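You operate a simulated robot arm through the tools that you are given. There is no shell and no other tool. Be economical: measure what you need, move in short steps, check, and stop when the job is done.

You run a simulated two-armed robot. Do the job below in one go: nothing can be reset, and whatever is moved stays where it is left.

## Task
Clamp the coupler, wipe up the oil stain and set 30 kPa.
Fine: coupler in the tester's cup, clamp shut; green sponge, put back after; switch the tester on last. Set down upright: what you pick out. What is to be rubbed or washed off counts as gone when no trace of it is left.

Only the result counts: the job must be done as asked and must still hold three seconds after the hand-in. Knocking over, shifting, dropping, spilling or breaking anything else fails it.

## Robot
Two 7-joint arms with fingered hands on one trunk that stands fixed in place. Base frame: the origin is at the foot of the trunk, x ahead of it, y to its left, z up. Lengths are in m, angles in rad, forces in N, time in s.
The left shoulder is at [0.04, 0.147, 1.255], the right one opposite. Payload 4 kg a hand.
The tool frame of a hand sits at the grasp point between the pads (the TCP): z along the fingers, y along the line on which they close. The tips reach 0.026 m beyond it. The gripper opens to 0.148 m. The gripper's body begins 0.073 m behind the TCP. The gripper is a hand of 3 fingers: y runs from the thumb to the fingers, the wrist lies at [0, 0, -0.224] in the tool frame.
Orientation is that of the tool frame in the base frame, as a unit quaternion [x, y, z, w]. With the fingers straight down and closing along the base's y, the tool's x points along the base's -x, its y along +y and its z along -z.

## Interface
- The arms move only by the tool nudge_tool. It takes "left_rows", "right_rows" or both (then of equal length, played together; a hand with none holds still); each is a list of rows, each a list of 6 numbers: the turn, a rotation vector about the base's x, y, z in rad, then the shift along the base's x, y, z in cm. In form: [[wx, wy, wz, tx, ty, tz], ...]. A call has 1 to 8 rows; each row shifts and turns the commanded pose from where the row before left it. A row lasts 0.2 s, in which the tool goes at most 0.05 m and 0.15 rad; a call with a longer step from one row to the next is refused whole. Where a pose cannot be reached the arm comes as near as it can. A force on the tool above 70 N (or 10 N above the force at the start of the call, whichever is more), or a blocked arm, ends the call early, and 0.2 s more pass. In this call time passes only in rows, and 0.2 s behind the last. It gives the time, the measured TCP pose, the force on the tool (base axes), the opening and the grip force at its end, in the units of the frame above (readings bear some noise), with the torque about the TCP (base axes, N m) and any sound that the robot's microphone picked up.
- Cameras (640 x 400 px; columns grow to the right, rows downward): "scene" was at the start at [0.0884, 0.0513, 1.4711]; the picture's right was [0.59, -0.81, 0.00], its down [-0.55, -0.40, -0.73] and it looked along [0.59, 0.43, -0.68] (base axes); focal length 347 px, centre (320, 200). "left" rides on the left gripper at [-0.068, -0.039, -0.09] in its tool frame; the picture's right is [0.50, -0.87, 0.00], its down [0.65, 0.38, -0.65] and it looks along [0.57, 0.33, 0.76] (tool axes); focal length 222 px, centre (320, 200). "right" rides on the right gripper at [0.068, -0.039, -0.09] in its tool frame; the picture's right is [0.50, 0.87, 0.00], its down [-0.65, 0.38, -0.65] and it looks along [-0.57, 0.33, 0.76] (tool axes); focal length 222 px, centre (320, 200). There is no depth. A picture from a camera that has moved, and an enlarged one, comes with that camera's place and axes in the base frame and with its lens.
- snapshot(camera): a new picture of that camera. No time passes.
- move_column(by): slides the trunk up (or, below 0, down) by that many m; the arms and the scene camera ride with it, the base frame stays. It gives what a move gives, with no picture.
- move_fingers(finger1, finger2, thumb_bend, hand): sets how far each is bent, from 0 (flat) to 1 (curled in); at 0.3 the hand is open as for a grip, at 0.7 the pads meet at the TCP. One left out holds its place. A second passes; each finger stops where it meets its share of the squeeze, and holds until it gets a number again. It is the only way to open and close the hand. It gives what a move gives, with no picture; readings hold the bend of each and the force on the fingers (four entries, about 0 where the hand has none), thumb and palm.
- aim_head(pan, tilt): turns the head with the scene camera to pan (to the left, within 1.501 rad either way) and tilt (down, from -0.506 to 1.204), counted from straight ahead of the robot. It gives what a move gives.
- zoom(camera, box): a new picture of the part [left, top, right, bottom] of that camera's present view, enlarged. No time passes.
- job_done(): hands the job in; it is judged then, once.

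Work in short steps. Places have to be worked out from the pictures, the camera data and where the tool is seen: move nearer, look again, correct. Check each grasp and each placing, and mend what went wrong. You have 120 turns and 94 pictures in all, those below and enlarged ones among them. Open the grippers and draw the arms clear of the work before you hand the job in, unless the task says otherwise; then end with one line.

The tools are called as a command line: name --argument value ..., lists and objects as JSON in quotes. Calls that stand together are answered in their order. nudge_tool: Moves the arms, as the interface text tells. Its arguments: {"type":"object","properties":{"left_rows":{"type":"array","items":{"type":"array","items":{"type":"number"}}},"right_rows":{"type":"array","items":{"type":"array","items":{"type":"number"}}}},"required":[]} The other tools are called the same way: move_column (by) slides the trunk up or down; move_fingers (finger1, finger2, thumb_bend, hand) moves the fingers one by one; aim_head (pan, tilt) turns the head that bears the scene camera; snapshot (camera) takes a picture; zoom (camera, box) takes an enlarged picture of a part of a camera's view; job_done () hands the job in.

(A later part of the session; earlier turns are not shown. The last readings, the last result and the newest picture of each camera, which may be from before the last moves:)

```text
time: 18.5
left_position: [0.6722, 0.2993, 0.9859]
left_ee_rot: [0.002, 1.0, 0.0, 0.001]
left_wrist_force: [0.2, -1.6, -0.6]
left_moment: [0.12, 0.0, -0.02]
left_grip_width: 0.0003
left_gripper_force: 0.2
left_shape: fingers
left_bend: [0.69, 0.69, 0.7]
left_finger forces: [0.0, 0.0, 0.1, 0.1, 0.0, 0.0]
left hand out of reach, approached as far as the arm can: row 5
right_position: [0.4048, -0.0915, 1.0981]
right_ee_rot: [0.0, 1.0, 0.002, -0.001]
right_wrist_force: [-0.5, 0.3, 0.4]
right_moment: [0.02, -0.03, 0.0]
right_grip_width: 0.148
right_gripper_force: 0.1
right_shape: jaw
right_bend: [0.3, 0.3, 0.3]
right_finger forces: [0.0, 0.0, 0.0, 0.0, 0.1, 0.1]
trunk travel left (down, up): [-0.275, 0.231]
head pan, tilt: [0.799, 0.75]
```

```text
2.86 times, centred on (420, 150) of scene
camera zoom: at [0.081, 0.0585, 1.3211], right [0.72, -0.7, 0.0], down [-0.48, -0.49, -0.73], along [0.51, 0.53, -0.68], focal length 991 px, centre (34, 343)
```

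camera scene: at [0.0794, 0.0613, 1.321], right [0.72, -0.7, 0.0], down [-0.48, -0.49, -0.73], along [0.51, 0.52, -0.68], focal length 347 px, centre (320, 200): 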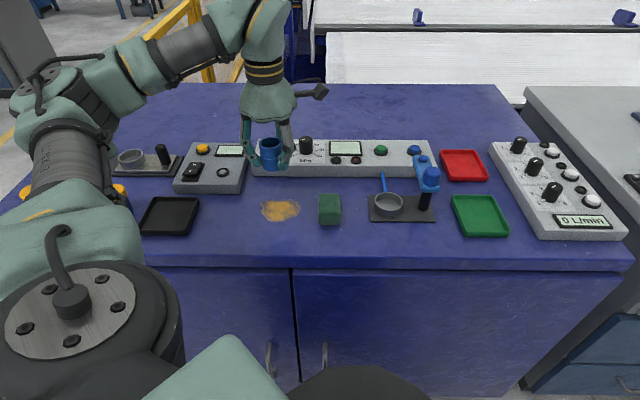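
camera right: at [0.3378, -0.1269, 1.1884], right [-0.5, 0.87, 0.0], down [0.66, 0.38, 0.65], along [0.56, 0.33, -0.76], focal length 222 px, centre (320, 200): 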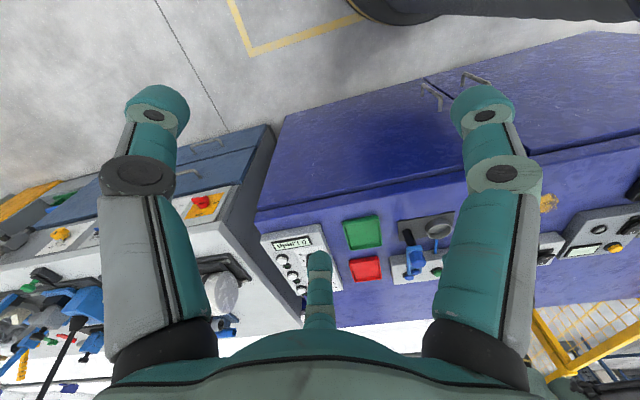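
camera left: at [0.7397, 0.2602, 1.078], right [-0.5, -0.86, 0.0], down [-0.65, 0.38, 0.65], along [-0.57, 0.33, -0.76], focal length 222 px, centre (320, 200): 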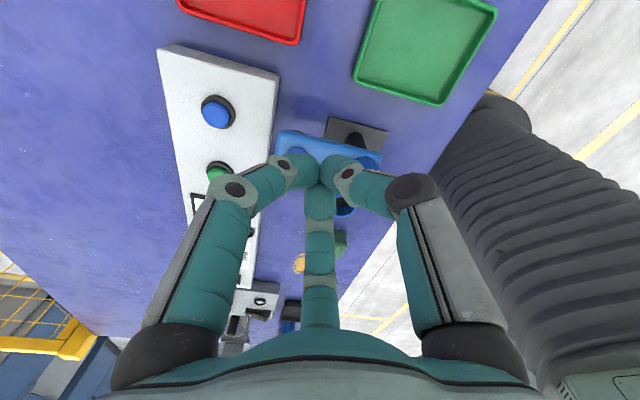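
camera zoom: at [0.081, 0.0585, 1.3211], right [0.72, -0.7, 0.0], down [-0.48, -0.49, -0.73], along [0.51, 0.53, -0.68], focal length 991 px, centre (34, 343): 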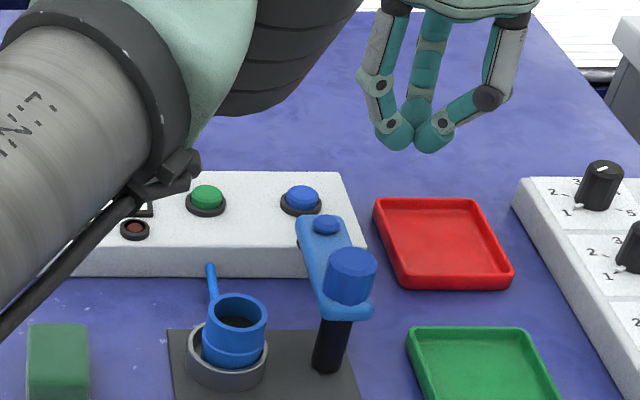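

Reach ends around here, but lower it is slightly larger. The arm line is ~3.8 cm beside the tool; I descend beside it and look.

nudge_tool --left_rows '[[0, 0, 0, 0, 0, -4], [0, 0, 0, 0.1, -0.3, -3.5]]'

zoom --camera "scene" --box '[360, 110, 480, 210]'

zoom --camera "left" --box '[220, 70, 420, 270]'

```text
time: 19.1
left_position: [0.6747, 0.2994, 0.9113]
left_ee_rot: [-0.001, 1.0, 0.0, 0.0]
left_wrist_force: [0.3, 0.3, -0.2]
left_moment: [0.03, -0.03, 0.02]
left_grip_width: 0.0
left_gripper_force: 0.1
left_shape: fingers
left_bend: [0.69, 0.69, 0.7]
left_finger forces: [0.0, 0.0, 0.0, 0.0, 0.0, 0.1]
right_position: [0.4047, -0.0885, 1.0974]
right_ee_rot: [0.0, 1.0, 0.0, -0.001]
right_wrist_force: [-0.9, 0.8, 0.3]
right_moment: [-0.02, -0.02, -0.01]
right_grip_width: 0.148
right_gripper_force: 0.1
right_shape: jaw
right_bend: [0.3, 0.3, 0.3]
right_finger forces: [0.0, 0.1, 0.1, 0.0, 0.0, 0.0]
trunk travel left (down, up): [-0.275, 0.231]
head pan, tilt: [0.799, 0.75]
```

```text
4.00 times, centred on (420, 160) of scene
camera zoom: at [0.0802, 0.061, 1.321], right [0.72, -0.7, 0.0], down [-0.48, -0.49, -0.73], along [0.51, 0.52, -0.68], focal length 1387 px, centre (-80, 360)
```

zoom: 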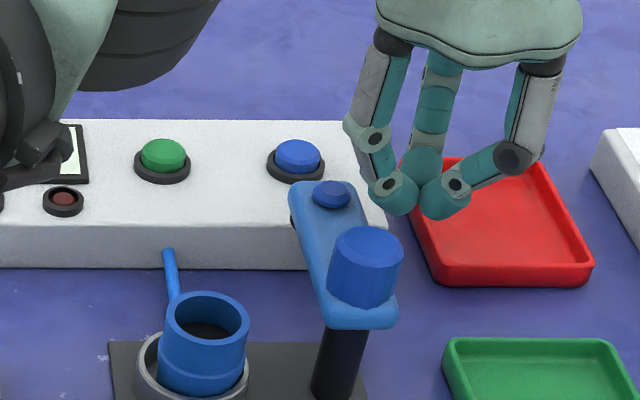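

```text
2.00 times, centred on (320, 170) of left
camera zoom: at [0.7407, 0.26, 1.0033], right [-0.5, -0.87, 0.0], down [-0.66, 0.38, 0.65], along [-0.57, 0.33, -0.76], focal length 444 px, centre (320, 260)
```

zoom: 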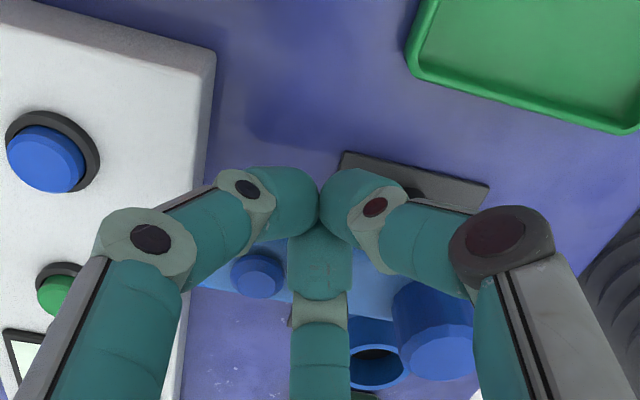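

Pivot ≈ (0.613, 0.287), arm at ~54°, arm z ≈ 0.862–0.878. I move a little away, lower the fingertips to ~0.865 beside the arm, and check.

nudge_tool --left_rows '[[0, 0, 0, 0.4, -0.3, -0.3], [0, 0, 0, 0, 0, -1.7]]'

zoom --camera "scene" --box '[380, 120, 460, 190]'

```text
time: 19.7
left_position: [0.6781, 0.2963, 0.8911]
left_ee_rot: [0.0, 1.0, -0.001, -0.001]
left_wrist_force: [-0.5, 0.3, -0.7]
left_moment: [0.01, 0.02, 0.0]
left_grip_width: 0.0
left_gripper_force: 0.1
left_shape: fingers
left_bend: [0.69, 0.69, 0.7]
left_finger forces: [0.1, 0.0, 0.1, 0.1, 0.0, 0.1]
right_position: [0.4034, -0.0888, 1.0984]
right_ee_rot: [0.0, 1.0, 0.0, -0.001]
right_wrist_force: [0.2, 0.1, 0.1]
right_moment: [-0.03, -0.01, -0.02]
right_grip_width: 0.148
right_gripper_force: 0.1
right_shape: jaw
right_bend: [0.3, 0.3, 0.3]
right_finger forces: [0.0, 0.0, 0.1, 0.0, 0.0, 0.0]
trunk travel left (down, up): [-0.275, 0.231]
head pan, tilt: [0.799, 0.75]
```

```text
5.71 times, centred on (420, 155) of scene
camera zoom: at [0.0797, 0.0619, 1.321], right [0.72, -0.7, 0.0], down [-0.48, -0.49, -0.73], along [0.51, 0.52, -0.68], focal length 1982 px, centre (-251, 457)
```

zoom: 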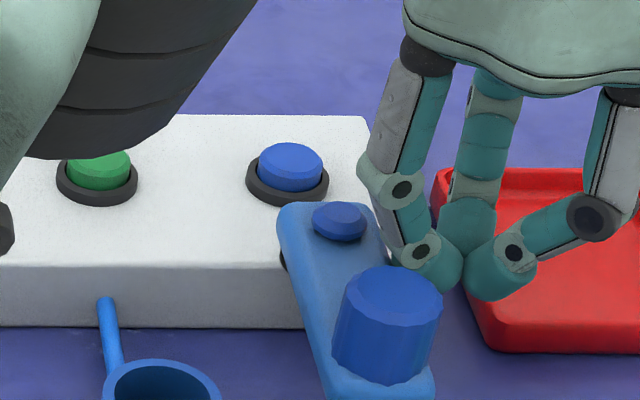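

Fingertips are just beside the arm at its level. I start sweeping counter-clockwise, turning the hand along.

nudge_tool --left_rows '[[0, 0, 0, -0.6, 0.47, 0], [0, 0, 0.12, -0.21, 0.72, 0], [0, 0, 0.12, -0.3, 0.68, 0], [0, 0, 0.12, -0.39, 0.64, 0]]'

zoom --camera "scene" --box '[360, 120, 460, 210]'

```text
time: 20.7
left_position: [0.6621, 0.3205, 0.8924]
left_ee_rot: [-0.181, 0.984, 0.0, 0.0]
left_wrist_force: [-1.0, 0.1, -0.2]
left_moment: [-0.04, -0.04, 0.01]
left_grip_width: 0.0004
left_gripper_force: 0.1
left_shape: fingers
left_bend: [0.69, 0.7, 0.7]
left_finger forces: [0.1, 0.1, 0.0, 0.0, 0.0, 0.1]
right_position: [0.4028, -0.0884, 1.0992]
right_ee_rot: [-0.001, 1.0, -0.001, 0.0]
right_wrist_force: [0.5, -0.3, 0.1]
right_moment: [0.0, 0.04, 0.0]
right_grip_width: 0.1478
right_gripper_force: 0.0
right_shape: jaw
right_bend: [0.3, 0.3, 0.3]
right_finger forces: [0.0, 0.0, 0.1, 0.0, 0.1, 0.1]
trunk travel left (down, up): [-0.275, 0.231]
head pan, tilt: [0.799, 0.75]
```

```text
4.44 times, centred on (410, 165) of scene
camera zoom: at [0.0793, 0.0618, 1.321], right [0.72, -0.7, 0.0], down [-0.48, -0.49, -0.73], along [0.51, 0.52, -0.68], focal length 1541 px, centre (-80, 356)
```

zoom: 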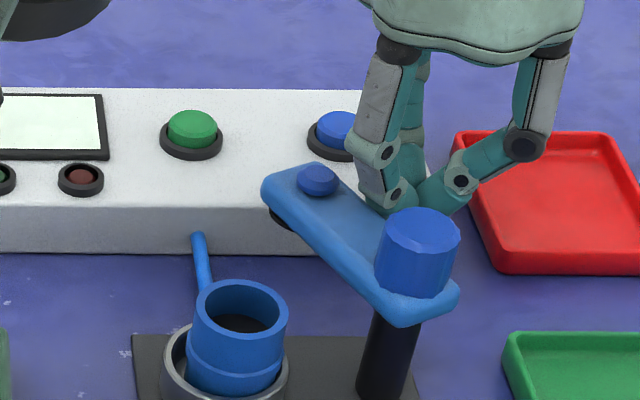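

The arm swings with the hand. I continue the sweep.

nudge_tool --left_rows '[[0, 0, 0.12, -0.45, 0.58, 0], [0, 0, 0.12, -0.53, 0.53, 0], [0, 0, 0.12, -0.59, 0.46, 0], [0, 0, 0.12, -0.63, 0.39, 0]]'

zoom --camera "scene" --box '[360, 130, 460, 220]'

```text
time: 21.7
left_position: [0.6407, 0.342, 0.892]
left_ee_rot: [-0.409, 0.913, 0.0, 0.0]
left_wrist_force: [-0.7, 1.2, 1.2]
left_moment: [-0.02, 0.01, 0.0]
left_grip_width: 0.0003
left_gripper_force: 0.1
left_shape: fingers
left_bend: [0.69, 0.7, 0.7]
left_finger forces: [0.0, 0.0, 0.0, 0.1, 0.1, 0.0]
right_position: [0.4032, -0.0887, 1.0989]
right_ee_rot: [0.0, 1.0, 0.001, -0.001]
right_wrist_force: [0.9, 0.4, 0.1]
right_moment: [-0.02, -0.01, -0.01]
right_grip_width: 0.1481
right_gripper_force: 0.0
right_shape: jaw
right_bend: [0.3, 0.3, 0.3]
right_finger forces: [0.1, 0.0, 0.1, 0.0, 0.0, 0.0]
trunk travel left (down, up): [-0.275, 0.231]
head pan, tilt: [0.799, 0.75]
```

```text
4.44 times, centred on (410, 175) of scene
camera zoom: at [0.0791, 0.0618, 1.321], right [0.72, -0.7, 0.0], down [-0.48, -0.49, -0.73], along [0.51, 0.52, -0.68], focal length 1541 px, centre (-80, 311)
```

zoom: 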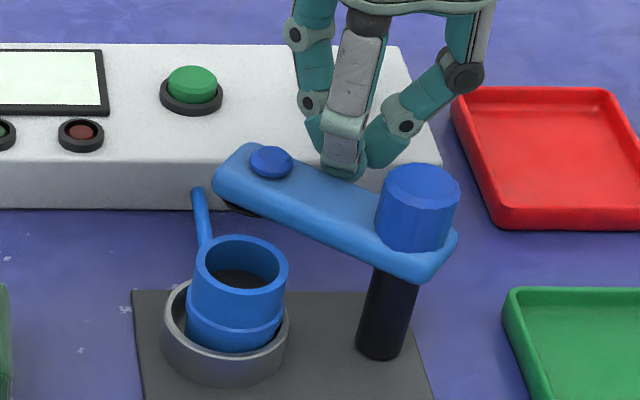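

Going well. I continue.

nudge_tool --left_rows '[[0, 0, 0.12, -0.68, 0.3, 0], [0, 0, 0.12, -0.72, 0.22, 0], [0, 0, 0.12, -0.73, 0.13, 0]]'

zoom --camera "scene" --box '[360, 130, 460, 220]'

```text
time: 22.5
left_position: [0.6181, 0.3468, 0.8915]
left_ee_rot: [-0.566, 0.824, 0.0, 0.0]
left_wrist_force: [-0.1, -0.1, 1.2]
left_moment: [-0.03, 0.04, -0.02]
left_grip_width: 0.0001
left_gripper_force: 0.0
left_shape: fingers
left_bend: [0.69, 0.7, 0.7]
left_finger forces: [0.0, 0.1, 0.1, 0.0, 0.0, 0.0]
right_position: [0.404, -0.0875, 1.0986]
right_ee_rot: [0.001, 1.0, 0.001, -0.001]
right_wrist_force: [0.3, 0.0, 0.8]
right_moment: [0.01, -0.02, 0.01]
right_grip_width: 0.1477
right_gripper_force: 0.1
right_shape: jaw
right_bend: [0.3, 0.3, 0.3]
right_finger forces: [0.1, 0.1, 0.0, 0.0, 0.1, 0.1]
trunk travel left (down, up): [-0.275, 0.231]
head pan, tilt: [0.799, 0.75]
```

```text
4.44 times, centred on (410, 175) of scene
camera zoom: at [0.0793, 0.0616, 1.321], right [0.72, -0.7, 0.0], down [-0.48, -0.49, -0.73], along [0.51, 0.52, -0.68], focal length 1541 px, centre (-80, 311)
```

zoom: 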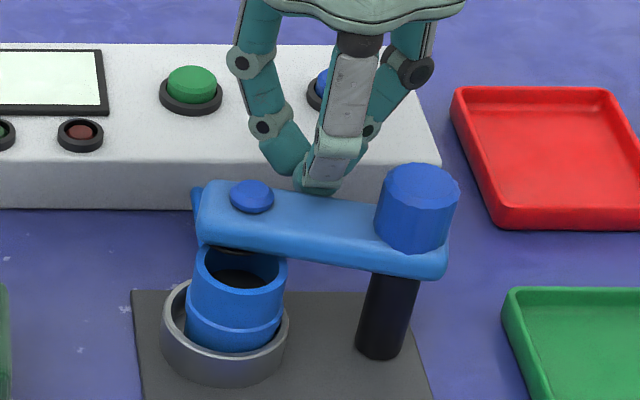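

The pad clears the coupler; the disc needs about 11–15° more to be above the cup centre.

nudge_tool --left_rows '[[0, 0, 0.12, -0.74, 0.04, 0], [0, 0, 0.06, -0.45, -0.03, 0]]'

zoom --camera "scene" --box '[360, 130, 460, 220]'

```text
time: 23.1
left_position: [0.6081, 0.3476, 0.8916]
left_ee_rot: [-0.637, 0.771, 0.0, 0.0]
left_wrist_force: [0.6, 0.9, 0.3]
left_moment: [0.04, 0.02, -0.03]
left_grip_width: 0.0004
left_gripper_force: 0.1
left_shape: fingers
left_bend: [0.69, 0.7, 0.7]
left_finger forces: [0.0, 0.0, 0.1, 0.1, 0.0, 0.0]
right_position: [0.4035, -0.0886, 1.0987]
right_ee_rot: [0.0, 1.0, 0.0, -0.001]
right_wrist_force: [-0.6, 0.6, 0.4]
right_moment: [0.01, 0.03, 0.0]
right_grip_width: 0.148
right_gripper_force: 0.0
right_shape: jaw
right_bend: [0.3, 0.3, 0.3]
right_finger forces: [0.0, 0.0, 0.0, 0.0, 0.0, 0.1]
trunk travel left (down, up): [-0.275, 0.231]
head pan, tilt: [0.799, 0.75]
```

```text
4.44 times, centred on (410, 175) of scene
camera zoom: at [0.0794, 0.0614, 1.321], right [0.72, -0.7, 0.0], down [-0.48, -0.49, -0.73], along [0.51, 0.52, -0.68], focal length 1541 px, centre (-80, 311)
```

zoom: 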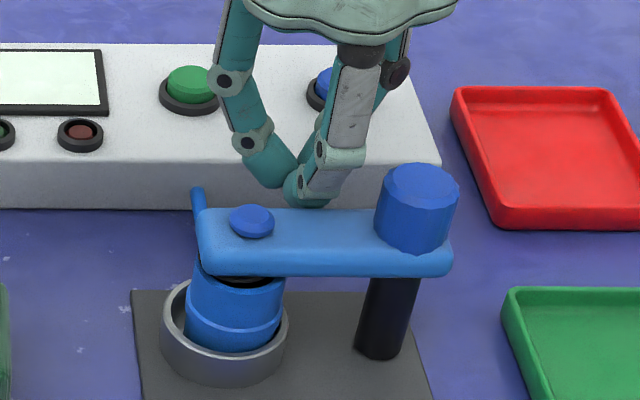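

The disc is above the cup centre now and the arm is parallel to its base plate. I test for an end stop with a tiny further push.

nudge_tool --left_rows '[[0, 0, 0.03, -0.3, -0.03, 0]]'

zoom --camera "scene" --box '[370, 155, 450, 225]'

snapshot --camera "left"

```text
time: 23.5
left_position: [0.6035, 0.3476, 0.8918]
left_ee_rot: [-0.649, 0.761, -0.001, 0.0]
left_wrist_force: [0.1, 1.0, -0.5]
left_moment: [0.01, 0.02, 0.01]
left_grip_width: 0.0002
left_gripper_force: 0.0
left_shape: fingers
left_bend: [0.69, 0.7, 0.7]
left_finger forces: [0.1, 0.0, 0.0, 0.0, 0.1, 0.0]
right_position: [0.4035, -0.0883, 1.0992]
right_ee_rot: [0.0, 1.0, 0.0, 0.0]
right_wrist_force: [-1.0, -0.5, -0.1]
right_moment: [-0.01, 0.02, 0.03]
right_grip_width: 0.1479
right_gripper_force: 0.0
right_shape: jaw
right_bend: [0.3, 0.3, 0.3]
right_finger forces: [0.0, 0.0, 0.0, 0.0, 0.0, 0.0]
trunk travel left (down, up): [-0.275, 0.231]
head pan, tilt: [0.799, 0.75]
```

```text
5.71 times, centred on (410, 190) of scene
camera zoom: at [0.0792, 0.0616, 1.321], right [0.72, -0.7, 0.0], down [-0.48, -0.49, -0.73], along [0.51, 0.52, -0.68], focal length 1982 px, centre (-194, 257)
```

zoom: 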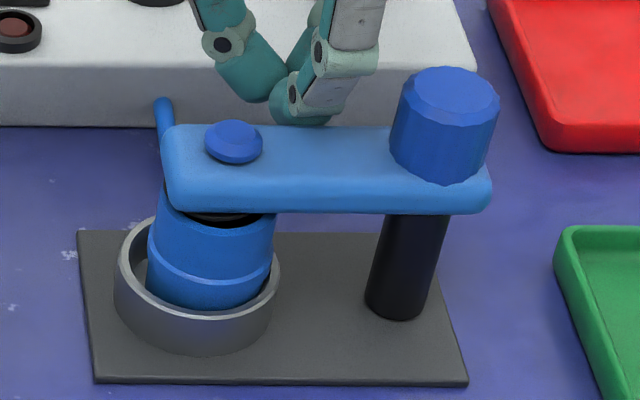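

```text
50 pictures are left
camera left: at [0.6533, 0.4077, 0.9836], right [0.78, -0.63, 0.0], down [-0.48, -0.59, 0.65], along [-0.41, -0.51, -0.76], focal length 222 px, centre (320, 200)
```

left: 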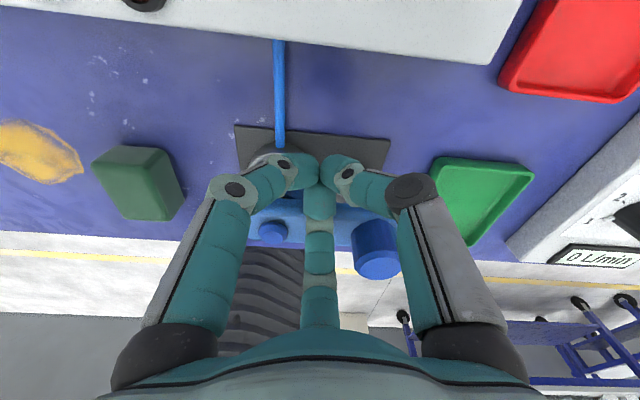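

No stop felt yet. I push a few more millimetres to find a limit or a click.

nudge_tool --left_rows '[[0, 0, 0.03, -0.3, -0.08, 0], [0, 0, 0.0, -0.1, -0.15, 0]]'

zoom --camera "scene" --box '[370, 155, 450, 225]'

```text
time: 24.1
left_position: [0.5991, 0.3457, 0.892]
left_ee_rot: [-0.66, 0.751, 0.0, 0.0]
left_wrist_force: [3.0, 3.5, 2.0]
left_moment: [0.03, 0.0, 0.01]
left_grip_width: 0.0005
left_gripper_force: 3.7
left_shape: fingers
left_bend: [0.69, 0.7, 0.7]
left_finger forces: [0.0, 7.5, 0.0, 0.0, 0.0, 0.0]
right_position: [0.4039, -0.0886, 1.0966]
right_ee_rot: [0.0, 1.0, 0.0, -0.001]
right_wrist_force: [-0.4, -0.4, 0.8]
right_moment: [0.0, 0.0, 0.01]
right_grip_width: 0.148
right_gripper_force: 0.0
right_shape: jaw
right_bend: [0.3, 0.3, 0.3]
right_finger forces: [0.0, 0.0, 0.0, 0.1, 0.1, 0.1]
trunk travel left (down, up): [-0.275, 0.231]
head pan, tilt: [0.799, 0.75]
```

```text
5.71 times, centred on (410, 190) of scene
camera zoom: at [0.0795, 0.0617, 1.321], right [0.72, -0.7, 0.0], down [-0.48, -0.49, -0.73], along [0.51, 0.52, -0.68], focal length 1982 px, centre (-194, 257)
```

zoom: 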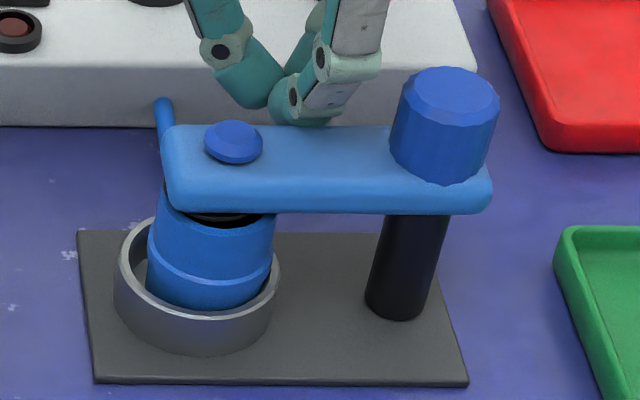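

The stop is reached (4.6 N, no further motion), so the arm is fully swung. I back off, then test the knob with a light press from above in case it tightens.

nudge_tool --left_rows '[[0, 0, 0, 1, 1, 0], [0, 0, 0, 0, 0, 4], [0, 0, 0, 0, 0, 3.5], [0, 0, 0, 0.2, -3.5, 0], [0, 0, 0, 0.2, -3.4, 0], [0, 0, 0, 0, 0, -2.5], [0, 0, 0, 0, 0, -0.7]]'

zoom --camera "scene" --box '[370, 145, 450, 215]'

```text
time: 25.7
left_position: [0.6141, 0.285, 0.9333]
left_ee_rot: [-0.66, 0.751, 0.001, -0.001]
left_wrist_force: [-0.3, -0.2, -0.2]
left_moment: [0.02, -0.04, 0.01]
left_grip_width: 0.0006
left_gripper_force: 0.0
left_shape: fingers
left_bend: [0.69, 0.7, 0.7]
left_finger forces: [0.0, 0.1, 0.0, 0.0, 0.0, 0.0]
right_position: [0.403, -0.0889, 1.0981]
right_ee_rot: [-0.001, 1.0, 0.0, -0.001]
right_wrist_force: [1.3, -0.3, 0.9]
right_moment: [0.01, 0.0, 0.05]
right_grip_width: 0.1478
right_gripper_force: 0.0
right_shape: jaw
right_bend: [0.3, 0.3, 0.3]
right_finger forces: [0.0, 0.0, 0.0, 0.0, 0.0, 0.0]
trunk travel left (down, up): [-0.275, 0.231]
head pan, tilt: [0.799, 0.75]
```

```text
5.71 times, centred on (410, 180) of scene
camera zoom: at [0.0795, 0.0612, 1.321], right [0.72, -0.7, 0.0], down [-0.48, -0.49, -0.73], along [0.51, 0.52, -0.68], focal length 1982 px, centre (-194, 314)
```

zoom: 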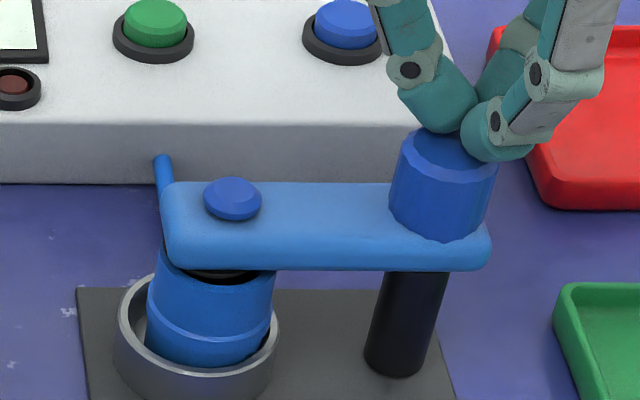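

Fingertips hover right over the knob. I press down in tiny steps.

nudge_tool --left_rows '[[0, 0, 0, -0.5, -0.5, -0.3], [0, 0, 0, 0, 0, -0.3], [0, 0, 0, 0, 0, -0.3]]'

```text
time: 26.5
left_position: [0.6087, 0.2794, 0.9308]
left_ee_rot: [-0.661, 0.751, -0.003, 0.003]
left_wrist_force: [2.2, 3.0, 27.5]
left_moment: [0.07, -0.04, 0.0]
left_grip_width: 0.0
left_gripper_force: 18.0
left_shape: fingers
left_bend: [0.71, 0.71, 0.7]
left_finger forces: [15.8, 12.2, 0.1, 0.0, 7.8, 0.0]
right_position: [0.402, -0.089, 1.0995]
right_ee_rot: [0.0, 1.0, 0.001, 0.001]
right_wrist_force: [0.0, 0.4, 0.0]
right_moment: [-0.03, 0.0, -0.01]
right_grip_width: 0.148
right_gripper_force: 0.0
right_shape: jaw
right_bend: [0.3, 0.3, 0.3]
right_finger forces: [0.1, 0.1, 0.1, 0.0, 0.1, 0.0]
trunk travel left (down, up): [-0.275, 0.231]
head pan, tilt: [0.799, 0.75]
```

The knob is rigid (27 N without yielding), so the swing to the stop is the shut state. I rise, turn the hand so the thumb faces the cup side, and go above the sponge.

nudge_tool --left_rows '[[0, 0, 0, 0, 0, 4], [0, 0, 0, 0, 0, 2], [0, 0, -0.126, -3, 2.6, 0], [0, 0, -0.126, -3, 2.6, 0], [0, 0, -0.126, -3, 2.6, 0], [0, 0, -0.126, -3, 2.7, 0], [0, 0, -0.126, -3, 2.7, 0]]'

move_fingers --hand "left" --finger1 0.42 --finger2 0.42 --thumb_bend 0.42

snapshot --camera "left"

zoom --camera "scene" --box '[250, 110, 410, 230]'

```text
time: 28.1
left_position: [0.4584, 0.413, 0.9866]
left_ee_rot: [-0.394, 0.919, -0.001, 0.001]
left_wrist_force: [-0.5, -0.1, -0.2]
left_moment: [-0.05, -0.01, -0.02]
left_grip_width: 0.0001
left_gripper_force: 0.1
left_shape: fingers
left_bend: [0.7, 0.7, 0.7]
left_finger forces: [0.0, 0.0, 0.0, 0.1, 0.0, 0.1]
right_position: [0.4034, -0.0882, 1.0979]
right_ee_rot: [0.0, 1.0, -0.001, -0.001]
right_wrist_force: [-0.6, 0.1, 0.3]
right_moment: [0.0, -0.01, 0.03]
right_grip_width: 0.1478
right_gripper_force: 0.0
right_shape: jaw
right_bend: [0.3, 0.3, 0.3]
right_finger forces: [0.0, 0.0, 0.0, 0.1, 0.0, 0.0]
trunk travel left (down, up): [-0.275, 0.231]
head pan, tilt: [0.799, 0.75]
```

```text
time: 29.1
left_position: [0.4583, 0.4113, 0.9863]
left_ee_rot: [-0.394, 0.919, 0.0, 0.001]
left_wrist_force: [0.1, -0.7, 0.6]
left_moment: [0.04, 0.0, 0.01]
left_grip_width: 0.0879
left_gripper_force: 0.1
left_shape: fingers
left_bend: [0.42, 0.42, 0.42]
left_finger forces: [0.0, 0.0, 0.1, 0.0, 0.0, 0.1]
right_position: [0.404, -0.0876, 1.0989]
right_ee_rot: [0.0, 1.0, 0.0, 0.0]
right_wrist_force: [0.4, -0.6, 0.1]
right_moment: [0.02, 0.02, 0.02]
right_grip_width: 0.148
right_gripper_force: 0.0
right_shape: jaw
right_bend: [0.3, 0.3, 0.3]
right_finger forces: [0.1, 0.0, 0.1, 0.0, 0.0, 0.1]
trunk travel left (down, up): [-0.275, 0.231]
head pan, tilt: [0.799, 0.75]
```

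```text
47 pictures are left
camera left: at [0.5335, 0.434, 1.0778], right [0.28, -0.96, 0.0], down [-0.73, -0.21, 0.65], along [-0.63, -0.19, -0.76], focal length 222 px, centre (320, 200)
```

left: 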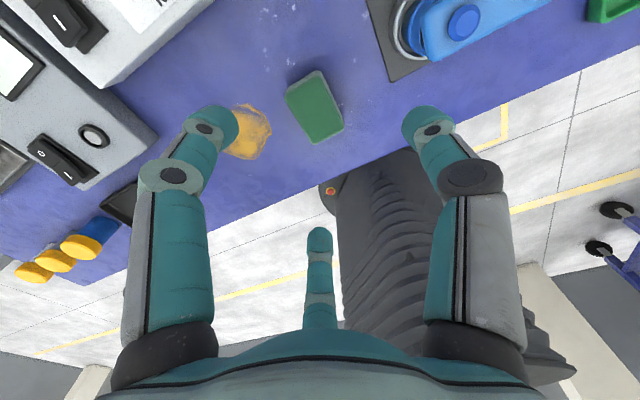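

```text
3.33 times, centred on (330, 170) of scene
camera zoom: at [0.0792, 0.0616, 1.321], right [0.72, -0.7, 0.0], down [-0.48, -0.49, -0.73], along [0.51, 0.52, -0.68], focal length 1156 px, centre (287, 300)
```

zoom: 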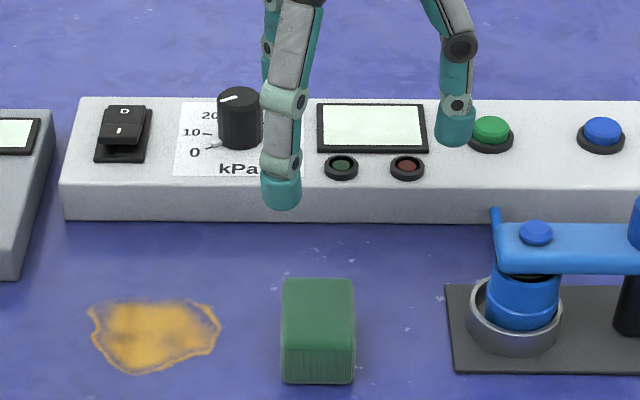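

Sponge centre triangulates to (0.454, 0.417), top ≈ 0.833. I descend over it.

nudge_tool --left_rows '[[0, 0, 0, -0.4, 0.55, -4], [0, 0, 0, 0, 0, -4], [0, 0, 0, 0, 0, -2]]'

snapshot --camera "left"

zoom --camera "scene" --box '[270, 130, 390, 230]'

```text
time: 29.9
left_position: [0.4554, 0.4173, 0.8859]
left_ee_rot: [-0.395, 0.919, 0.0, 0.0]
left_wrist_force: [-0.3, -0.3, -0.9]
left_moment: [0.01, -0.02, 0.01]
left_grip_width: 0.0877
left_gripper_force: 0.0
left_shape: fingers
left_bend: [0.42, 0.42, 0.42]
left_finger forces: [0.1, 0.0, 0.0, 0.0, 0.1, 0.0]
right_position: [0.4033, -0.0885, 1.0987]
right_ee_rot: [-0.001, 1.0, 0.0, 0.0]
right_wrist_force: [-0.6, 0.4, 0.8]
right_moment: [-0.02, -0.02, 0.02]
right_grip_width: 0.1479
right_gripper_force: 0.1
right_shape: jaw
right_bend: [0.3, 0.3, 0.3]
right_finger forces: [0.0, 0.0, 0.1, 0.0, 0.0, 0.0]
trunk travel left (down, up): [-0.275, 0.231]
head pan, tilt: [0.799, 0.75]
```

```text
45 pictures are left
camera left: at [0.5302, 0.4398, 0.9771], right [0.28, -0.96, 0.0], down [-0.73, -0.21, 0.65], along [-0.63, -0.19, -0.76], focal length 222 px, centre (320, 200)
```

left: 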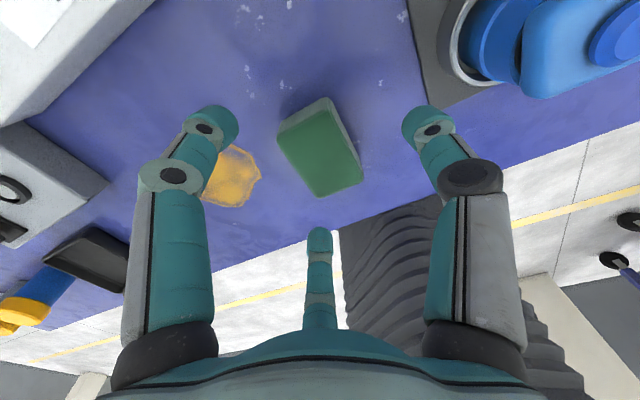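

```text
4.00 times, centred on (330, 180) of scene
camera zoom: at [0.0794, 0.0615, 1.321], right [0.72, -0.7, 0.0], down [-0.48, -0.49, -0.73], along [0.51, 0.52, -0.68], focal length 1387 px, centre (280, 280)
```

zoom: 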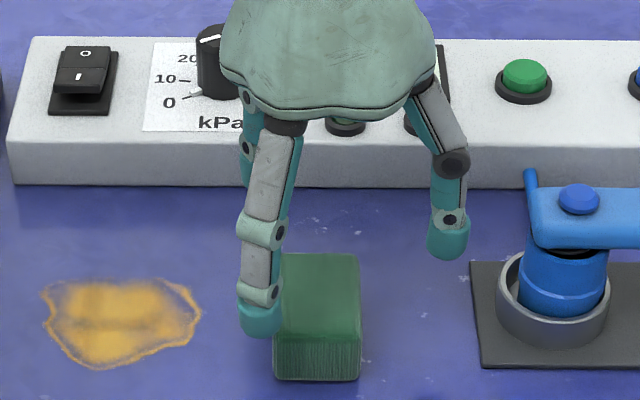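

Centred. I go down and close gently.

nudge_tool --left_rows '[[0, 0, 0, 0, 0, -2.5], [0, 0, 0, 0, 0, -2.0]]'

move_fingers --hand "left" --finger1 0.66 --finger2 0.66 --thumb_bend 0.66

zoom --camera "scene" --box '[290, 150, 370, 220]'

```text
time: 30.5
left_position: [0.4554, 0.4177, 0.8397]
left_ee_rot: [-0.395, 0.919, 0.0, 0.0]
left_wrist_force: [0.6, -0.7, -0.3]
left_moment: [0.02, 0.04, 0.02]
left_grip_width: 0.088
left_gripper_force: 0.1
left_shape: fingers
left_bend: [0.42, 0.42, 0.42]
left_finger forces: [0.0, 0.0, 0.0, 0.1, 0.0, 0.1]
right_position: [0.4033, -0.0881, 1.0981]
right_ee_rot: [0.0, 1.0, 0.0, 0.0]
right_wrist_force: [-0.9, -0.1, 0.4]
right_moment: [0.0, 0.01, 0.02]
right_grip_width: 0.1478
right_gripper_force: 0.0
right_shape: jaw
right_bend: [0.3, 0.3, 0.3]
right_finger forces: [0.0, 0.0, 0.0, 0.0, 0.0, 0.0]
trunk travel left (down, up): [-0.275, 0.231]
head pan, tilt: [0.799, 0.75]
```

```text
time: 31.5
left_position: [0.4558, 0.4179, 0.8418]
left_ee_rot: [-0.395, 0.919, 0.0, 0.0]
left_wrist_force: [0.2, -0.5, 0.1]
left_moment: [0.05, -0.01, -0.02]
left_grip_width: 0.0413
left_gripper_force: 12.4
left_shape: fingers
left_bend: [0.56, 0.58, 0.59]
left_finger forces: [7.4, 6.8, 0.0, 0.0, 9.6, 0.0]
right_position: [0.4039, -0.0877, 1.099]
right_ee_rot: [0.0, 1.0, 0.0, 0.0]
right_wrist_force: [0.9, 0.2, 0.6]
right_moment: [-0.02, 0.01, 0.0]
right_grip_width: 0.1481
right_gripper_force: 0.1
right_shape: jaw
right_bend: [0.3, 0.3, 0.3]
right_finger forces: [0.0, 0.0, 0.0, 0.0, 0.0, 0.0]
trunk travel left (down, up): [-0.275, 0.231]
head pan, tilt: [0.799, 0.75]
```

```text
5.71 times, centred on (330, 185) of scene
camera zoom: at [0.0794, 0.0615, 1.321], right [0.72, -0.7, 0.0], down [-0.48, -0.49, -0.73], along [0.51, 0.52, -0.68], focal length 1982 px, centre (263, 286)
```

zoom: 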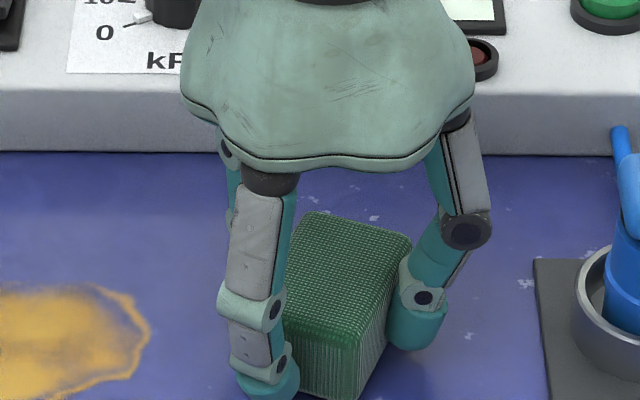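

The sponge is held (it yawed ~22° clockwise in the grip, to undo at put-back). I lift it and carry it over the stain, lowering to just about table contact.

nudge_tool --left_rows '[[0, 0, 0, 0, 0, 4], [0, 0, 0, -3.4, 4, 0], [0, 0, 0, -3.4, 4, 0], [0, 0, 0, 0, 0, -2.5], [0, 0, 0, 0, 0, -1.3]]'

zoom --camera "scene" --box '[220, 130, 360, 240]'

```text
refused: row 2 steps farther than a row can; nothing moved
```

```text
3.64 times, centred on (290, 185) of scene
camera zoom: at [0.0794, 0.0615, 1.321], right [0.72, -0.7, 0.0], down [-0.48, -0.49, -0.73], along [0.51, 0.52, -0.68], focal length 1261 px, centre (429, 254)
```

zoom: 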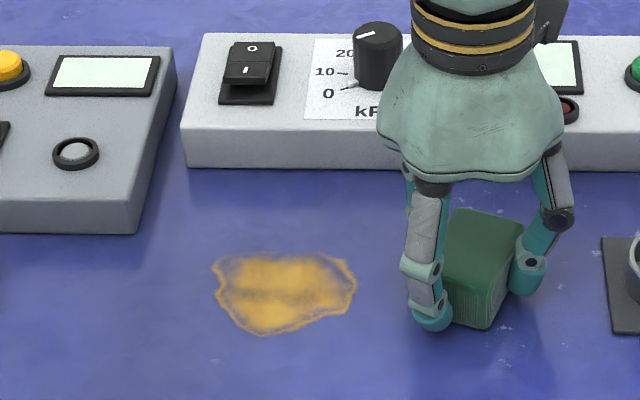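

Step was too long; I split it. Stain centre confirmed near (0.387, 0.498), ~8.5 × 7 cm.

nudge_tool --left_rows '[[0, 0, 0, 0, 0, 4], [0, 0, 0, -2.3, 2.7, 0], [0, 0, 0, -2.3, 2.7, 0], [0, 0, 0, -2.3, 2.6, 0], [0, 0, 0, 0, 0, -2.5], [0, 0, 0, 0, 0, -1.3]]'

```text
time: 32.9
left_position: [0.3849, 0.4974, 0.8427]
left_ee_rot: [-0.394, 0.919, 0.0, 0.0]
left_wrist_force: [-0.3, -0.3, -0.5]
left_moment: [0.04, 0.0, 0.0]
left_grip_width: 0.0413
left_gripper_force: 12.2
left_shape: fingers
left_bend: [0.56, 0.58, 0.59]
left_finger forces: [7.5, 6.5, 0.0, 0.1, 9.6, 0.0]
right_position: [0.4042, -0.0879, 1.0992]
right_ee_rot: [0.0, 1.0, 0.0, -0.001]
right_wrist_force: [-0.3, -0.3, -0.3]
right_moment: [0.01, 0.02, -0.03]
right_grip_width: 0.1479
right_gripper_force: 0.0
right_shape: jaw
right_bend: [0.3, 0.3, 0.3]
right_finger forces: [0.0, 0.1, 0.1, 0.0, 0.1, 0.0]
trunk travel left (down, up): [-0.275, 0.231]
head pan, tilt: [0.799, 0.75]
```

Not in contact yet. I lower in small steps to build contact force.

nudge_tool --left_rows '[[0, 0, 0, 0, 0, -0.2], [0, 0, 0, 0, 0, -0.2]]'

```text
time: 33.5
left_position: [0.3848, 0.497, 0.8399]
left_ee_rot: [-0.394, 0.919, 0.0, 0.002]
left_wrist_force: [0.5, -0.2, 2.5]
left_moment: [0.06, -0.05, 0.01]
left_grip_width: 0.0409
left_gripper_force: 12.0
left_shape: fingers
left_bend: [0.56, 0.58, 0.59]
left_finger forces: [7.6, 6.8, 0.1, 0.0, 9.9, 0.0]
right_position: [0.4038, -0.0889, 1.0975]
right_ee_rot: [-0.001, 1.0, 0.001, -0.001]
right_wrist_force: [-0.5, 0.1, -0.4]
right_moment: [0.0, -0.03, -0.04]
right_grip_width: 0.1479
right_gripper_force: 0.0
right_shape: jaw
right_bend: [0.3, 0.3, 0.3]
right_finger forces: [0.1, 0.1, 0.0, 0.0, 0.0, 0.0]
trunk travel left (down, up): [-0.275, 0.231]
head pan, tilt: [0.799, 0.75]
```

Contact. I press a little more and wipe with strokes along the bench axes.

nudge_tool --left_rows '[[0, 0, 0, 0, 0, -0.3], [0, 0, 0, -2.0, 1.9, 0], [0, 0, 0, 2.0, -1.9, 0], [0, 0, 0, 2.0, -1.9, 0], [0, 0, 0, 1.3, 1.3, 0], [0, 0, 0, -2.0, 1.9, 0], [0, 0, 0, -2.0, 1.9, 0], [0, 0, 0, -1.3, -1.3, 0]]'

nudge_tool --left_rows '[[0, 0, 0, -1.3, -1.3, 0], [0, 0, 0, 2.0, -1.9, 0], [0, 0, 0, 2.0, -1.9, 0], [0, 0, 0, 1.3, 1.3, 0], [0, 0, 0, -2.0, 1.9, 0], [0, 0, 0, 1.3, 1.3, 0], [0, 0, 0, -2.6, -2.6, 0], [0, 0, 0, 1.3, 1.3, 0]]'

zoom --camera "scene" --box '[220, 130, 360, 240]'

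```text
time: 35.3
left_position: [0.3656, 0.5184, 0.8356]
left_ee_rot: [-0.395, 0.919, 0.0, 0.0]
left_wrist_force: [3.2, 3.2, 9.6]
left_moment: [0.07, -0.15, 0.02]
left_grip_width: 0.0413
left_gripper_force: 12.2
left_shape: fingers
left_bend: [0.56, 0.6, 0.6]
left_finger forces: [8.7, 5.6, 0.0, 0.1, 9.9, 0.0]
right_position: [0.4024, -0.0885, 1.0987]
right_ee_rot: [0.0, 1.0, 0.001, 0.0]
right_wrist_force: [-0.2, -0.3, 0.7]
right_moment: [-0.01, 0.01, 0.03]
right_grip_width: 0.1479
right_gripper_force: 0.0
right_shape: jaw
right_bend: [0.3, 0.3, 0.3]
right_finger forces: [0.1, 0.0, 0.1, 0.0, 0.1, 0.1]
trunk travel left (down, up): [-0.275, 0.231]
head pan, tilt: [0.799, 0.75]
```

```text
time: 37.1
left_position: [0.3843, 0.4974, 0.8358]
left_ee_rot: [-0.394, 0.919, 0.0, -0.001]
left_wrist_force: [-2.5, -1.3, 8.4]
left_moment: [-0.05, 0.05, 0.01]
left_grip_width: 0.0412
left_gripper_force: 12.9
left_shape: fingers
left_bend: [0.56, 0.59, 0.6]
left_finger forces: [8.0, 7.3, 0.0, 0.1, 10.6, 0.0]
right_position: [0.4019, -0.0891, 1.0982]
right_ee_rot: [0.001, 1.0, 0.001, 0.0]
right_wrist_force: [0.4, -0.3, -0.2]
right_moment: [-0.01, 0.0, 0.02]
right_grip_width: 0.148
right_gripper_force: 0.0
right_shape: jaw
right_bend: [0.3, 0.3, 0.3]
right_finger forces: [0.0, 0.0, 0.0, 0.1, 0.0, 0.1]
trunk travel left (down, up): [-0.275, 0.231]
head pan, tilt: [0.799, 0.75]
```

```text
3.64 times, centred on (290, 185) of scene
camera zoom: at [0.0789, 0.0608, 1.3211], right [0.72, -0.7, 0.0], down [-0.48, -0.49, -0.73], along [0.51, 0.52, -0.68], focal length 1261 px, centre (429, 254)
```

zoom: 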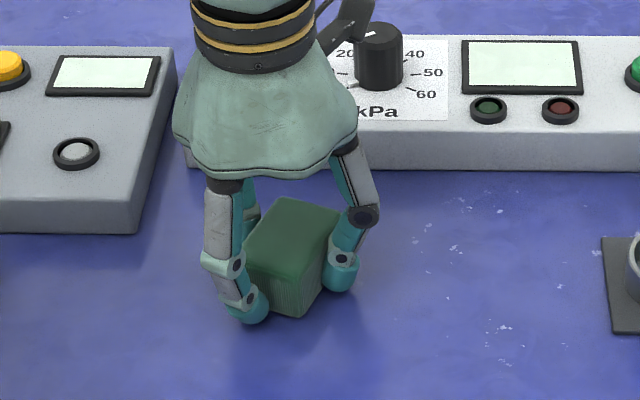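

The stain looks gone around the sponge. I lift and move back to hover near the sponge's home, then inspect the table.

nudge_tool --left_rows '[[0, 0, 0, 0, 0, 4], [0, 0, 0.13, 2.4, -2.65, 0], [0, 0, 0.13, 2.4, -2.65, 0], [0, 0, 0.13, 2.3, -2.65, 0]]'

zoom --camera "scene" --box '[220, 150, 380, 250]'

```text
time: 38.1
left_position: [0.4578, 0.4173, 0.8774]
left_ee_rot: [-0.567, 0.824, 0.001, 0.0]
left_wrist_force: [-0.1, 0.3, -1.3]
left_moment: [0.02, 0.01, 0.03]
left_grip_width: 0.0408
left_gripper_force: 11.8
left_shape: fingers
left_bend: [0.56, 0.59, 0.6]
left_finger forces: [8.0, 5.3, 0.0, 0.0, 9.7, 0.1]
right_position: [0.4056, -0.088, 1.0991]
right_ee_rot: [0.0, 1.0, 0.002, -0.001]
right_wrist_force: [-0.8, 0.3, 0.9]
right_moment: [0.02, 0.02, -0.02]
right_grip_width: 0.1482
right_gripper_force: 0.1
right_shape: jaw
right_bend: [0.3, 0.3, 0.3]
right_finger forces: [0.0, 0.1, 0.0, 0.0, 0.1, 0.1]
trunk travel left (down, up): [-0.275, 0.231]
head pan, tilt: [0.799, 0.75]
```

```text
4.00 times, centred on (300, 200) of scene
camera zoom: at [0.0802, 0.0606, 1.321], right [0.72, -0.7, 0.0], down [-0.48, -0.49, -0.73], along [0.51, 0.53, -0.68], focal length 1387 px, centre (400, 200)
```

zoom: 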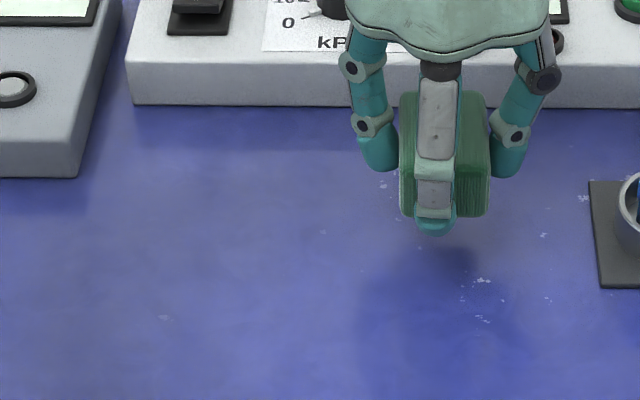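

The stain is gone. The sponge hangs squarely but sits ~1.8 cm toward the tester relative to the tool, so I compensate and lower to just above the table, then compare with the original picture.

nudge_tool --left_rows '[[0, 0, 0, -1.25, -1.3, 0], [0, 0, 0, 0, 0, -2], [0, 0, 0, 0, 0, -1.3]]'

zoom --camera "scene" --box '[270, 130, 390, 230]'

```text
time: 38.9
left_position: [0.444, 0.4049, 0.8435]
left_ee_rot: [-0.565, 0.825, 0.0, 0.0]
left_wrist_force: [0.5, 0.6, -0.5]
left_moment: [0.0, -0.05, 0.01]
left_grip_width: 0.0409
left_gripper_force: 12.0
left_shape: fingers
left_bend: [0.56, 0.59, 0.6]
left_finger forces: [8.0, 5.3, 0.0, 0.0, 9.6, 0.1]
right_position: [0.4037, -0.0877, 1.0985]
right_ee_rot: [0.0, 1.0, 0.001, 0.0]
right_wrist_force: [0.7, 0.2, 0.5]
right_moment: [0.0, 0.0, -0.02]
right_grip_width: 0.1481
right_gripper_force: 0.0
right_shape: jaw
right_bend: [0.3, 0.3, 0.3]
right_finger forces: [0.0, 0.1, 0.1, 0.0, 0.0, 0.0]
trunk travel left (down, up): [-0.275, 0.231]
head pan, tilt: [0.799, 0.75]
```

```text
4.00 times, centred on (330, 180) of scene
camera zoom: at [0.0793, 0.0616, 1.321], right [0.72, -0.7, 0.0], down [-0.48, -0.49, -0.73], along [0.51, 0.52, -0.68], focal length 1387 px, centre (280, 280)
```

zoom: 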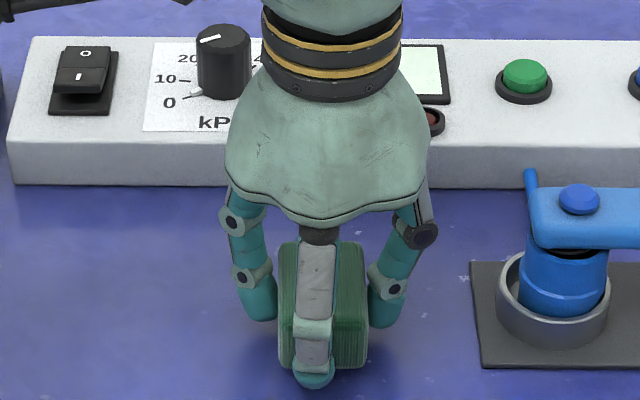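

Sponge is ~3 mm right and ~4 mm far of its original place. I correct and set it down.

nudge_tool --left_rows '[[0, 0, 0, -0.5, -0.1, 0], [0, 0, 0, 0, 0, -0.25], [0, 0, 0, 0, 0, -0.1]]'

```text
time: 39.7
left_position: [0.4394, 0.4035, 0.8386]
left_ee_rot: [-0.566, 0.824, 0.0, 0.0]
left_wrist_force: [0.3, 1.0, -0.1]
left_moment: [0.02, 0.02, 0.01]
left_grip_width: 0.041
left_gripper_force: 11.6
left_shape: fingers
left_bend: [0.56, 0.59, 0.6]
left_finger forces: [8.1, 5.2, 0.1, 0.0, 9.7, 0.0]
right_position: [0.4039, -0.0888, 1.099]
right_ee_rot: [0.001, 1.0, 0.0, -0.001]
right_wrist_force: [0.1, -0.9, -0.5]
right_moment: [-0.01, -0.03, 0.0]
right_grip_width: 0.1479
right_gripper_force: 0.1
right_shape: jaw
right_bend: [0.3, 0.3, 0.3]
right_finger forces: [0.1, 0.0, 0.0, 0.0, 0.1, 0.1]
trunk travel left (down, up): [-0.275, 0.231]
head pan, tilt: [0.799, 0.75]
```

No contact yet; lower further in small steps.

nudge_tool --left_rows '[[0, 0, 0, 0, 0, -0.2], [0, 0, 0, 0, 0, -0.15]]'

```text
time: 40.3
left_position: [0.4392, 0.4041, 0.8367]
left_ee_rot: [-0.565, 0.825, -0.001, 0.002]
left_wrist_force: [1.3, 0.1, 3.2]
left_moment: [0.03, 0.0, 0.01]
left_grip_width: 0.041
left_gripper_force: 11.4
left_shape: fingers
left_bend: [0.56, 0.59, 0.6]
left_finger forces: [8.0, 5.4, 0.0, 0.1, 9.8, 0.1]
right_position: [0.4041, -0.0881, 1.0985]
right_ee_rot: [0.0, 1.0, 0.0, -0.001]
right_wrist_force: [0.6, -0.5, -0.5]
right_moment: [0.02, -0.01, 0.02]
right_grip_width: 0.1481
right_gripper_force: 0.0
right_shape: jaw
right_bend: [0.3, 0.3, 0.3]
right_finger forces: [0.0, 0.0, 0.1, 0.0, 0.1, 0.1]
trunk travel left (down, up): [-0.275, 0.231]
head pan, tilt: [0.799, 0.75]
```

Contact (3 N). I release and lift straight up, then inspect.

move_fingers --hand "left" --finger1 0.4 --finger2 0.4 --thumb_bend 0.4

nudge_tool --left_rows '[[0, 0, 0, 0, 0, 3], [0, 0, 0, 0, 0, 4], [0, 0, 0, 0, 0, 4], [0, 0, 0, 0, 0, 3]]'

zoom --camera "scene" --box '[270, 130, 390, 230]'

```text
time: 41.3
left_position: [0.4387, 0.405, 0.8368]
left_ee_rot: [-0.565, 0.825, 0.0, 0.001]
left_wrist_force: [-0.1, -0.2, -1.2]
left_moment: [0.0, -0.04, -0.02]
left_grip_width: 0.0946
left_gripper_force: 0.0
left_shape: fingers
left_bend: [0.4, 0.4, 0.4]
left_finger forces: [0.0, 0.0, 0.0, 0.0, 0.1, 0.0]
right_position: [0.4032, -0.0887, 1.099]
right_ee_rot: [-0.001, 1.0, 0.001, -0.002]
right_wrist_force: [1.1, -0.9, 0.1]
right_moment: [-0.01, 0.01, 0.02]
right_grip_width: 0.148
right_gripper_force: 0.1
right_shape: jaw
right_bend: [0.3, 0.3, 0.3]
right_finger forces: [0.0, 0.1, 0.0, 0.0, 0.0, 0.0]
trunk travel left (down, up): [-0.275, 0.231]
head pan, tilt: [0.799, 0.75]
```

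```text
time: 42.3
left_position: [0.4398, 0.4039, 0.9767]
left_ee_rot: [-0.566, 0.825, 0.001, -0.001]
left_wrist_force: [-0.5, -0.4, -0.3]
left_moment: [-0.02, -0.01, -0.04]
left_grip_width: 0.0946
left_gripper_force: 0.1
left_shape: fingers
left_bend: [0.4, 0.4, 0.4]
left_finger forces: [0.0, 0.1, 0.0, 0.1, 0.0, 0.0]
right_position: [0.4048, -0.0891, 1.0985]
right_ee_rot: [0.0, 1.0, 0.002, 0.0]
right_wrist_force: [0.4, -0.9, -0.2]
right_moment: [0.04, 0.0, 0.01]
right_grip_width: 0.1478
right_gripper_force: 0.1
right_shape: jaw
right_bend: [0.3, 0.3, 0.3]
right_finger forces: [0.0, 0.0, 0.1, 0.1, 0.1, 0.0]
trunk travel left (down, up): [-0.275, 0.231]
head pan, tilt: [0.799, 0.75]
```

```text
4.00 times, centred on (330, 180) of scene
camera zoom: at [0.0791, 0.061, 1.3211], right [0.72, -0.7, 0.0], down [-0.48, -0.49, -0.73], along [0.51, 0.52, -0.68], focal length 1387 px, centre (280, 280)
```

zoom: 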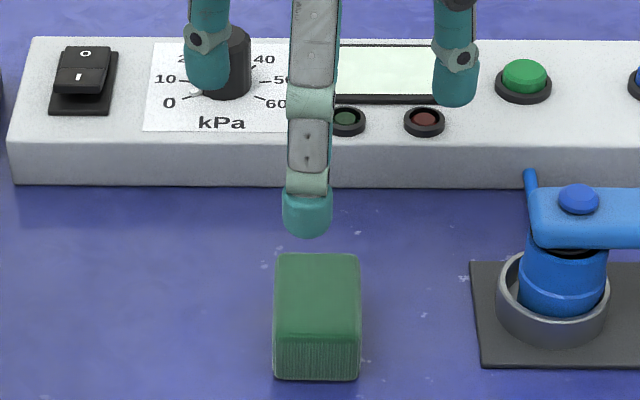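

The sponge matches its original place exactly. Now the dial: I move the hand aside and zoom on the scale.

nudge_tool --left_rows '[[0, 0, 0, -3, 3, 1], [0, 0, 0, -3, 3, 0], [0, 0, 0, -3, 3, 0]]'

zoom --camera "scene" --box '[280, 130, 330, 165]'

```text
time: 43.1
left_position: [0.3499, 0.4949, 0.9851]
left_ee_rot: [-0.566, 0.824, -0.001, 0.0]
left_wrist_force: [1.5, -0.4, 0.2]
left_moment: [-0.04, 0.0, -0.01]
left_grip_width: 0.0947
left_gripper_force: 0.1
left_shape: fingers
left_bend: [0.4, 0.4, 0.4]
left_finger forces: [0.1, 0.1, 0.0, 0.0, 0.0, 0.1]
right_position: [0.4028, -0.0887, 1.0991]
right_ee_rot: [0.001, 1.0, 0.0, 0.0]
right_wrist_force: [0.0, 0.7, -0.5]
right_moment: [-0.01, -0.02, 0.01]
right_grip_width: 0.1479
right_gripper_force: 0.1
right_shape: jaw
right_bend: [0.3, 0.3, 0.3]
right_finger forces: [0.0, 0.1, 0.0, 0.0, 0.1, 0.0]
trunk travel left (down, up): [-0.275, 0.231]
head pan, tilt: [0.799, 0.75]
```

```text
11.43 times, centred on (305, 148) of scene
camera zoom: at [0.0782, 0.0622, 1.3211], right [0.72, -0.7, 0.0], down [-0.47, -0.49, -0.73], along [0.51, 0.52, -0.68], focal length 3963 px, centre (491, 800)
```

zoom: 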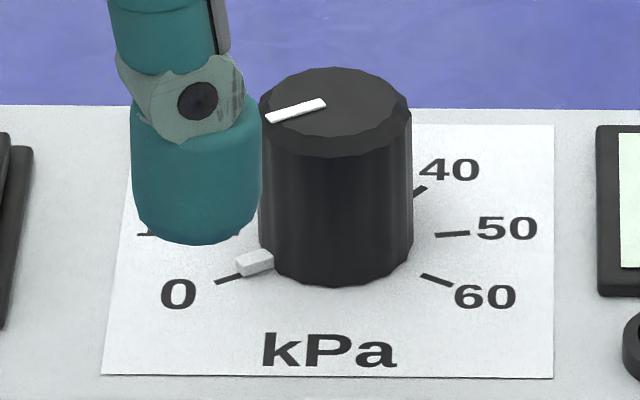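

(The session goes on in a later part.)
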